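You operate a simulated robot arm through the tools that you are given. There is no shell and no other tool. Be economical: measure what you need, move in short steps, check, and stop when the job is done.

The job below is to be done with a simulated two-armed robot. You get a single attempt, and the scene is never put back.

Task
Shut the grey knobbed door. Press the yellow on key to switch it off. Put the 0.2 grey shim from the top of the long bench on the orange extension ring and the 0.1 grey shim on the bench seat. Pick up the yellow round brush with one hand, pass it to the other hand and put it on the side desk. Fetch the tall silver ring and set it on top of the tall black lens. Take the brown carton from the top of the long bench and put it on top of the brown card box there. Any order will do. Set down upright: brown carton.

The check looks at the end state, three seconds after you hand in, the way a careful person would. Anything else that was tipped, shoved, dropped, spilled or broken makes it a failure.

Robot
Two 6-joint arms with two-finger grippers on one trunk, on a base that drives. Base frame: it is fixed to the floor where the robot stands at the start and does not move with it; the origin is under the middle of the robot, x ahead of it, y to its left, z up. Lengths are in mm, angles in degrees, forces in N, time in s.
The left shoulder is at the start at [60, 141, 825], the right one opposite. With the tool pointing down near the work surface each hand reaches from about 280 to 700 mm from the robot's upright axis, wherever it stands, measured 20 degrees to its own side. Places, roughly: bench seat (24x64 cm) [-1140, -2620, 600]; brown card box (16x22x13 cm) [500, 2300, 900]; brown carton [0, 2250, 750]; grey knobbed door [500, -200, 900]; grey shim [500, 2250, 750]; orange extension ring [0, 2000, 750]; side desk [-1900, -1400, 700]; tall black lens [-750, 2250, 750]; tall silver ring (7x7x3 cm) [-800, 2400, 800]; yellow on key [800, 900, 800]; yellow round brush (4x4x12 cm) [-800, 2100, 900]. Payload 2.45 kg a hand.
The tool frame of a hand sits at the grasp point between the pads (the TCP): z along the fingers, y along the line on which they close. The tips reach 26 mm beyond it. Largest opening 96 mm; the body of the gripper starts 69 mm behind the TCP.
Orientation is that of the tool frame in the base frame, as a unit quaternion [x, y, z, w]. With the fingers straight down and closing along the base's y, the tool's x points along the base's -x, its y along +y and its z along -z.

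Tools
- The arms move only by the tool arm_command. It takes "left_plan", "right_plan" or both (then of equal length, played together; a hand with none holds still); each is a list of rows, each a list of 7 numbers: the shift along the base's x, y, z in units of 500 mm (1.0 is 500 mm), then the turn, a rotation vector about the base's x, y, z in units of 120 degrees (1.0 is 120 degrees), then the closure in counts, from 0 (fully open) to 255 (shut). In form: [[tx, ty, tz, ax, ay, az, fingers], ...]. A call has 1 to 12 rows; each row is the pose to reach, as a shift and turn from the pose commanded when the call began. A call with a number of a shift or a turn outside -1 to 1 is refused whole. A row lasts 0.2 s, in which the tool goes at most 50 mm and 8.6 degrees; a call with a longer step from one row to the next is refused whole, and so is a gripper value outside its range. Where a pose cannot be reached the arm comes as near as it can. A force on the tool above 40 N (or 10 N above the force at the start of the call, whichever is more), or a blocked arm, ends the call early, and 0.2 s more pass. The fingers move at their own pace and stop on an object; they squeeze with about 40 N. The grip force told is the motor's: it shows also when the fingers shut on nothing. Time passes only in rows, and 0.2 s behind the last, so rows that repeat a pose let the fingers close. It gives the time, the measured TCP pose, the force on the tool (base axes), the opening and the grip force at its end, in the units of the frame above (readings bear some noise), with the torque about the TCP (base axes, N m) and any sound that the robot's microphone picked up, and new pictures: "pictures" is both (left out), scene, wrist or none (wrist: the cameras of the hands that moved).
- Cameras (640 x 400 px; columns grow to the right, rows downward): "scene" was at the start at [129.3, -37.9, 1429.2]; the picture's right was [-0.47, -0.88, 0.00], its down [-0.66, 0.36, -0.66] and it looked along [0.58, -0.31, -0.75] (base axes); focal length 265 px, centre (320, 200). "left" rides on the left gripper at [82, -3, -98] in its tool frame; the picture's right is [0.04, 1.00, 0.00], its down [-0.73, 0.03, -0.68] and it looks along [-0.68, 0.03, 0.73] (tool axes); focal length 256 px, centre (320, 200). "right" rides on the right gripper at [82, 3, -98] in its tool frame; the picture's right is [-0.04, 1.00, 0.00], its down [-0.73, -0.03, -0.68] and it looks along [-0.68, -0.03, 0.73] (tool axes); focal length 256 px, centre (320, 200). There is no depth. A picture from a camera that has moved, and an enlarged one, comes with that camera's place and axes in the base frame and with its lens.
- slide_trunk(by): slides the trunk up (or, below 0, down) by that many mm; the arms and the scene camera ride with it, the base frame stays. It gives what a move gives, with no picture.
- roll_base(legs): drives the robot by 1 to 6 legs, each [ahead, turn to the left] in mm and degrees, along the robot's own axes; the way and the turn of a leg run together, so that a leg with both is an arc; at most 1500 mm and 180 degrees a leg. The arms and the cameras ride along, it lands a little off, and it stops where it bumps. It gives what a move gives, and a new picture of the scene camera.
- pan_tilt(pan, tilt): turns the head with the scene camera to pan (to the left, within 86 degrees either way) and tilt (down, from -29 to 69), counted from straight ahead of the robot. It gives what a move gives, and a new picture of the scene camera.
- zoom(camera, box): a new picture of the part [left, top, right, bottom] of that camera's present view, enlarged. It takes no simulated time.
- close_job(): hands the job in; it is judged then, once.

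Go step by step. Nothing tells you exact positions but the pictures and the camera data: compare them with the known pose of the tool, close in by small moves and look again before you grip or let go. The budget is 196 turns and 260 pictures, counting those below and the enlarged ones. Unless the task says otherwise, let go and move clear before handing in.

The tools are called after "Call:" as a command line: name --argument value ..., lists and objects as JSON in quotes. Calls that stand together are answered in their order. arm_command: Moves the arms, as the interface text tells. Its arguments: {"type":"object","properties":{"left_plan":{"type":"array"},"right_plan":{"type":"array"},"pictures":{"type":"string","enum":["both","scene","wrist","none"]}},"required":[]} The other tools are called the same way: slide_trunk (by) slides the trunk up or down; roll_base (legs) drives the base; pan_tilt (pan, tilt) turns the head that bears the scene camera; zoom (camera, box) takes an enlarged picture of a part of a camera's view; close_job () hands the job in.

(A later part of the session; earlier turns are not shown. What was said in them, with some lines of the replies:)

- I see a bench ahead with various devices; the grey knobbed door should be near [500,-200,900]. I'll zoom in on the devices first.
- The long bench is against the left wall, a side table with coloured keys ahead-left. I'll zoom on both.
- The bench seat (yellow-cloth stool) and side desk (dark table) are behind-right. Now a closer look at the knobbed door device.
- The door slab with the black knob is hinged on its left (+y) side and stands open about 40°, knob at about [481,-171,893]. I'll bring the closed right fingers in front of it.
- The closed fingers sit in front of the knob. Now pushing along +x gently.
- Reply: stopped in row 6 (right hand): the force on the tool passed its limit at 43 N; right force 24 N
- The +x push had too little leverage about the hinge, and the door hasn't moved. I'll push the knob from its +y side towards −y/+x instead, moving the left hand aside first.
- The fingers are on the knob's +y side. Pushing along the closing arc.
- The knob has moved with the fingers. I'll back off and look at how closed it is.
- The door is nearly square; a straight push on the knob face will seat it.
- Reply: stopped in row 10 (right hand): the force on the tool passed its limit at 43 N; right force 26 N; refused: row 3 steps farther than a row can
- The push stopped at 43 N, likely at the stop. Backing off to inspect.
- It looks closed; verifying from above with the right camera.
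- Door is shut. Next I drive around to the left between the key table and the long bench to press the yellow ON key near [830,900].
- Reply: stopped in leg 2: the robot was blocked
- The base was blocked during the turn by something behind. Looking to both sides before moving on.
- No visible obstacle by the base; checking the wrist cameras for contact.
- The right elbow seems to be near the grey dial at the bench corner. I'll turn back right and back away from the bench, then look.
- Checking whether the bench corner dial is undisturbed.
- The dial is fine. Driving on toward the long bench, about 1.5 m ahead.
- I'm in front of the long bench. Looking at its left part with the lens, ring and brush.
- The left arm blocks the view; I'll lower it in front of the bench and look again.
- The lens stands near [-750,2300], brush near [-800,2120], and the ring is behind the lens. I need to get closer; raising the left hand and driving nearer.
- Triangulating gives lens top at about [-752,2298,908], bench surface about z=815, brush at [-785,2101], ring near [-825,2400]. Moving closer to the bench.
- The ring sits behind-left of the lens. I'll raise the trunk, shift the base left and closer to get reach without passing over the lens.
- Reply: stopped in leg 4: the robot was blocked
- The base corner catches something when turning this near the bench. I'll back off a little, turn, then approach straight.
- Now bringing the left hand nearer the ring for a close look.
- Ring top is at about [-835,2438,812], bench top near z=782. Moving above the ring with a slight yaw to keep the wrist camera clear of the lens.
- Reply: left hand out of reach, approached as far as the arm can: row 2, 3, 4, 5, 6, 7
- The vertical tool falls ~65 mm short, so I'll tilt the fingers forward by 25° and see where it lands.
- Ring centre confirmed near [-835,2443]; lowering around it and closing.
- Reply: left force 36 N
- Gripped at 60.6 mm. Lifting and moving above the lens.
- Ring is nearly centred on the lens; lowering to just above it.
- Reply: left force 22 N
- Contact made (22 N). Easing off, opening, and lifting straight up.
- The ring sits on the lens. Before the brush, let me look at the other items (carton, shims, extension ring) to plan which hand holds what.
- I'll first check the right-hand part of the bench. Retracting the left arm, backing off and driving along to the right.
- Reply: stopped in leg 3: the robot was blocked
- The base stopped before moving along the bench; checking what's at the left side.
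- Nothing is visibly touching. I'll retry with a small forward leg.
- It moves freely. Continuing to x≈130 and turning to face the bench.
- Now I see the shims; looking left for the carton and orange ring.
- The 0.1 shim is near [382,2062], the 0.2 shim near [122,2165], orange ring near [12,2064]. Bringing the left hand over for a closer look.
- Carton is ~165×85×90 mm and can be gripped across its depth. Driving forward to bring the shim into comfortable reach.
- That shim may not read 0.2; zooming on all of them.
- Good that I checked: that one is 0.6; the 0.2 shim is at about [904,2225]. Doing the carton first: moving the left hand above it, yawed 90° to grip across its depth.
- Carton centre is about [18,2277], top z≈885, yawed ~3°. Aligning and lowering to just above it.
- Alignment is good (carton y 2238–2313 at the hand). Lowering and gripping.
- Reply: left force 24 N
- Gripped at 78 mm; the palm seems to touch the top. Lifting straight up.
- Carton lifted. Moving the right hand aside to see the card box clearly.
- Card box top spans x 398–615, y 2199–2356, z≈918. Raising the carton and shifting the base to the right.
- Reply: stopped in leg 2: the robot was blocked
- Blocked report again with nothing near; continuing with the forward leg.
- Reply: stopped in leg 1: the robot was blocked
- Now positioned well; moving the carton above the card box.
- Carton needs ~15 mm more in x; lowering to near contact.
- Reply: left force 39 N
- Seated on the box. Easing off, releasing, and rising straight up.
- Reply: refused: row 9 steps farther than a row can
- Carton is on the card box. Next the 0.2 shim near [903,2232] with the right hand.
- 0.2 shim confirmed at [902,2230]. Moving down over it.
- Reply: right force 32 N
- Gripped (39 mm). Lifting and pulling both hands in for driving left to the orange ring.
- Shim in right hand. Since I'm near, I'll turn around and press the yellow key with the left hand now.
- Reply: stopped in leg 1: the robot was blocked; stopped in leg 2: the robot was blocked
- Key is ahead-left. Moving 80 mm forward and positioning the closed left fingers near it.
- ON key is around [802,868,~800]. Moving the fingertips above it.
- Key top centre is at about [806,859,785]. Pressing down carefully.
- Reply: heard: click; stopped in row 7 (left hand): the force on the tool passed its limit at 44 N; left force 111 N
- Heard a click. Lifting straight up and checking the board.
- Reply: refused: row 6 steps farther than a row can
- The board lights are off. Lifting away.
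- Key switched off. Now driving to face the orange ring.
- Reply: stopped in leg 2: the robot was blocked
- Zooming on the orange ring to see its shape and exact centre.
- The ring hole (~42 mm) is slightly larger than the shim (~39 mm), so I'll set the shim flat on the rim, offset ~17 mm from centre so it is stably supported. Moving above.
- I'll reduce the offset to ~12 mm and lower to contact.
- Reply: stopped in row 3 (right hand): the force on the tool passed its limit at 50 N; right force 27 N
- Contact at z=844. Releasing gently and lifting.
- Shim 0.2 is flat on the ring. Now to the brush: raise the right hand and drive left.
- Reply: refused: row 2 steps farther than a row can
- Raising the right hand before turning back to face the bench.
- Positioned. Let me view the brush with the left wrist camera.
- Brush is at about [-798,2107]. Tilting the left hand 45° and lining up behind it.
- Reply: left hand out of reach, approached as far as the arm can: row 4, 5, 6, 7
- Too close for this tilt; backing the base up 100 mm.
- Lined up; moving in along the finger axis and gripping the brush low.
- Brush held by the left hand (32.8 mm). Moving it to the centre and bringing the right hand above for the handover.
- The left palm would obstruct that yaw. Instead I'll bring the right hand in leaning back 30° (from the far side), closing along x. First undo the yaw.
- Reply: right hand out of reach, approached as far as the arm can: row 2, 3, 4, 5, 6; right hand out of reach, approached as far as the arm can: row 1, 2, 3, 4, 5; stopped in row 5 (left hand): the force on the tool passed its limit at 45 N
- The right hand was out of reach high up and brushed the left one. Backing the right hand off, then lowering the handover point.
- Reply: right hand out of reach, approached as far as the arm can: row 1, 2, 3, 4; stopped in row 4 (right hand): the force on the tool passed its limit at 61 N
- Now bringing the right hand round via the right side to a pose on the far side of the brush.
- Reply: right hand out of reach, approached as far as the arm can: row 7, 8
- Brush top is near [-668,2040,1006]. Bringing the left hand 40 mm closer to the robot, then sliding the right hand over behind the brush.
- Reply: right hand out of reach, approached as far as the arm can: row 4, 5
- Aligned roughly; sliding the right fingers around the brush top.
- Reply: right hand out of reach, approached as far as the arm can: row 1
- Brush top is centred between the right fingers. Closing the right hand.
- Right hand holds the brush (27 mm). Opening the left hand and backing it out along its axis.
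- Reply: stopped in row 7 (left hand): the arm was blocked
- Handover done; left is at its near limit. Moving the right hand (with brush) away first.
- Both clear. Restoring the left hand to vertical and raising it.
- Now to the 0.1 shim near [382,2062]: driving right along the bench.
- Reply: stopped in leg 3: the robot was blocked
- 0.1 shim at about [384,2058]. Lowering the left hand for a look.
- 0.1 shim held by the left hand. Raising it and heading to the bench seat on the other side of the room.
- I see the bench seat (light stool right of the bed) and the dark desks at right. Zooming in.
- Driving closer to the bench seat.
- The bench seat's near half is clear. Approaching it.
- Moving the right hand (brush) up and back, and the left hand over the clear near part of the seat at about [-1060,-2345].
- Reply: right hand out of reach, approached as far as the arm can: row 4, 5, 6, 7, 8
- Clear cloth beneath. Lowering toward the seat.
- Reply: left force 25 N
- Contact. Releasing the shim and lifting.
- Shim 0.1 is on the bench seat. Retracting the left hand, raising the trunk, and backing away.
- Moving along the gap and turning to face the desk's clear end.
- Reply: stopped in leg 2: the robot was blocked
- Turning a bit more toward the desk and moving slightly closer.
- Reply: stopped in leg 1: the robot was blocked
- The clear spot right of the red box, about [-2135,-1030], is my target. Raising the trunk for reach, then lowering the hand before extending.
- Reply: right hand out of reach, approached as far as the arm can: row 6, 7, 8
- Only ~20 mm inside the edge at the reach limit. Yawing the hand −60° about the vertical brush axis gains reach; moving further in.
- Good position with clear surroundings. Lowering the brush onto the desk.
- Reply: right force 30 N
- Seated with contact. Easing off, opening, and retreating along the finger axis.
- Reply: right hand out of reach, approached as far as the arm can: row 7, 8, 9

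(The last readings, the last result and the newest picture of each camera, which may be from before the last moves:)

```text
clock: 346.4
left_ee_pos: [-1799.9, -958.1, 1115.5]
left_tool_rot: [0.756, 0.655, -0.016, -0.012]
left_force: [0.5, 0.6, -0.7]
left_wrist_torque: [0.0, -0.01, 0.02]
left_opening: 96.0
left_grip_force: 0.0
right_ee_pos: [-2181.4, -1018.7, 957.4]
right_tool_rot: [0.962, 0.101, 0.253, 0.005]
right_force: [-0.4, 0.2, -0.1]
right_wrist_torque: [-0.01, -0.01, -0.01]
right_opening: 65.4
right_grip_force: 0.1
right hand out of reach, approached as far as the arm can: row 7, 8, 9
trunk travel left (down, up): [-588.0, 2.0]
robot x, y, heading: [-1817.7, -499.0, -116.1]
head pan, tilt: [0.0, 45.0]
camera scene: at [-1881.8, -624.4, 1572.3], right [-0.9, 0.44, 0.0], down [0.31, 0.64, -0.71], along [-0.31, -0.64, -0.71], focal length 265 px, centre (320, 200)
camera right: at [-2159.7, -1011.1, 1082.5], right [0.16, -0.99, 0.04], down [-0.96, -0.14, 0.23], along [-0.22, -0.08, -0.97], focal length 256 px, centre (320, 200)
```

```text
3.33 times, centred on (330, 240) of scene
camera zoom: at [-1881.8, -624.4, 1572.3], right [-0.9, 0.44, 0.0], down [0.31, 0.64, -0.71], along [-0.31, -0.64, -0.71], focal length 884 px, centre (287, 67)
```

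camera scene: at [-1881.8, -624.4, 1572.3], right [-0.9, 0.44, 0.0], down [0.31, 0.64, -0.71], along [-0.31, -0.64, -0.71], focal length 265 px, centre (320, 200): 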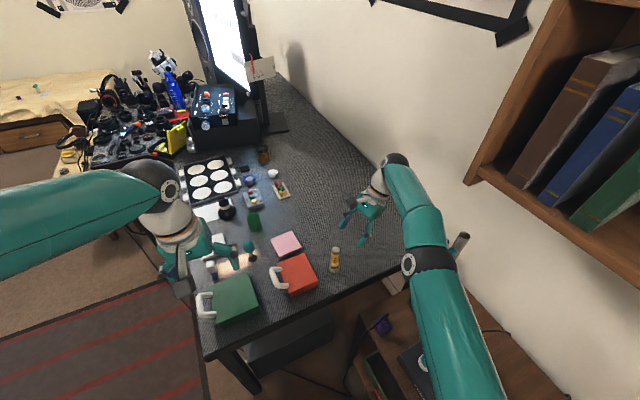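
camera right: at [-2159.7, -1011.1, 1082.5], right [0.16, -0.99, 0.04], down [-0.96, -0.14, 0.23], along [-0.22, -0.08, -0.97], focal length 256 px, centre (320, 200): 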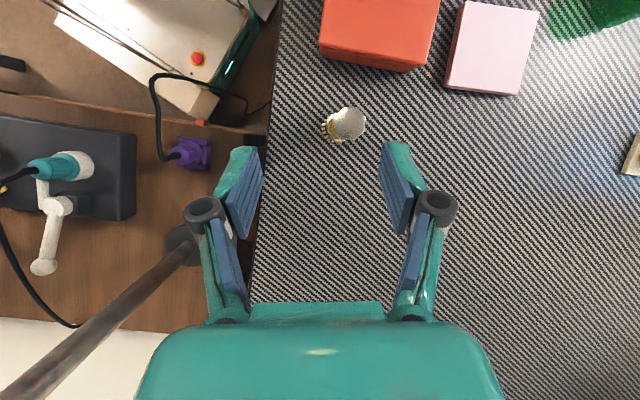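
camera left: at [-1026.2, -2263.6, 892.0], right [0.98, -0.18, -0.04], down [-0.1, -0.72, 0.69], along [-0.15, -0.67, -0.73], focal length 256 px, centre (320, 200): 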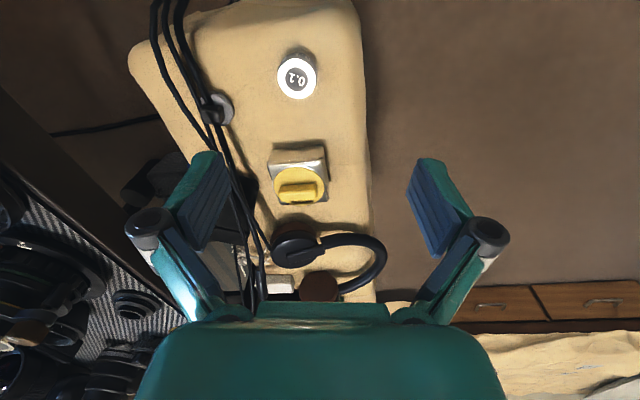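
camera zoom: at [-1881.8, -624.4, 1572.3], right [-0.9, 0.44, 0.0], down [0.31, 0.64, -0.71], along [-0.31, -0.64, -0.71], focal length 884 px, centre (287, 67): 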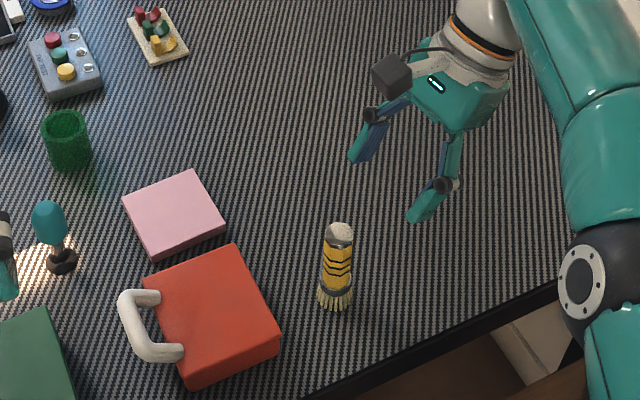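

The brush stands upright on the desk. Retracting the right hand clear and taking a last look.

Call:
arm_command --right_plan '[[0, 0.06, 0.03, 0, 0, 0, 80], [0.02, 0.13, 0.06, 0, 0, 0, 80], [0.05, 0.2, 0.1, 0, 0, 0, 80], [0.08, 0.27, 0.14, 0, 0, 0, 80], [0.12, 0.34, 0.18, 0, 0, 0, 80], [0.17, 0.4, 0.22, 0, 0, 0, 80]]' --pictures "scene"

Call:
zoom --camera "scene" --box '[260, 180, 500, 340]'

```text
clock: 347.8
left_ee_pos: [-1799.7, -958.3, 1116.6]
left_tool_rot: [0.755, 0.655, -0.016, -0.01]
left_force: [1.0, 0.0, 0.5]
left_wrist_torque: [-0.02, 0.04, 0.0]
left_opening: 95.8
left_grip_force: 0.0
right_ee_pos: [-2099.1, -817.4, 1069.3]
right_tool_rot: [0.962, 0.102, 0.253, 0.005]
right_force: [0.3, 0.3, 0.5]
right_wrist_torque: [-0.02, 0.04, 0.04]
right_opening: 65.7
right_grip_force: 0.1
trunk travel left (down, up): [-588.0, 2.0]
robot x, y, heading: [-1820.2, -498.0, -115.8]
head pan, tilt: [0.0, 45.0]
camera scene: at [-1880.5, -622.8, 1572.5], right [-0.9, 0.44, 0.0], down [0.31, 0.64, -0.71], along [-0.31, -0.64, -0.71], focal length 265 px, centre (320, 200)
```

scene: 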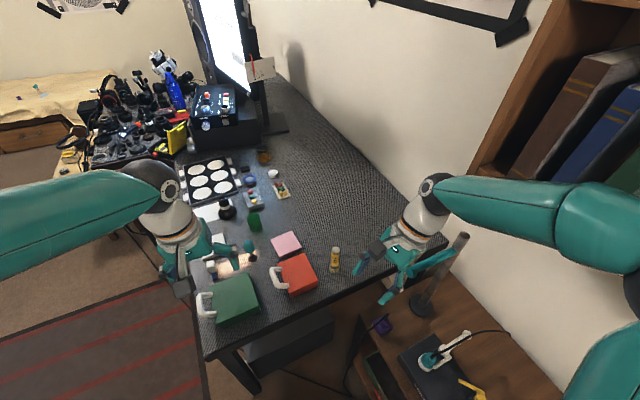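

```text
2.50 times, centred on (380, 260) of scene
camera zoom: at [-1880.5, -622.8, 1572.5], right [-0.9, 0.44, 0.0], down [0.31, 0.64, -0.71], along [-0.31, -0.64, -0.71], focal length 663 px, centre (170, 50)
```

zoom: 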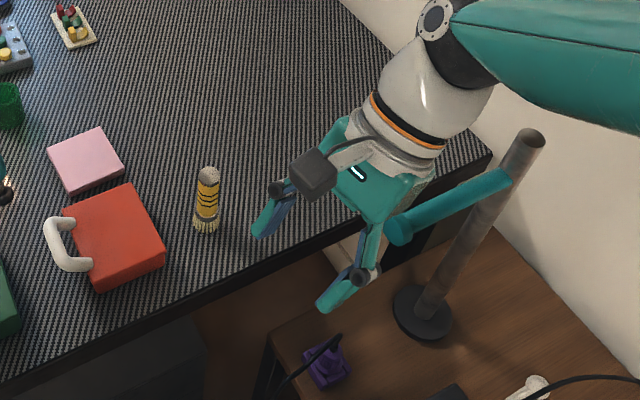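

Everything looks in place and both hands are empty and clear, so I'm handing in.

Call:
close_job

```text
The job is handed in.
```

I finished all six parts of the job and handed it in; the verdict hasn't come back.

- **Door:** the grey knobbed door is shut.
- **Key:** I pressed the yellow on key, heard a click, and the board's lights went off.
- **0.2 shim:** it sits flat on the orange extension ring, about 10–12 mm off centre. The ring's hole is slightly wider than the shim, so centring it risked dropping it through.
- **0.1 shim:** it is on the bench seat.
- **Brush:** I picked up the yellow round brush with the left hand and passed it to the right. It now stands upright on the side desk.
- **Silver ring:** it is on top of the tall black lens.
- **Carton:** the brown carton sits upright on the brown card box.

The base reported being blocked several times while turning. After the first time I checked the bench and found nothing disturbed. After the others nothing looked shoved or tipped in the views I had.
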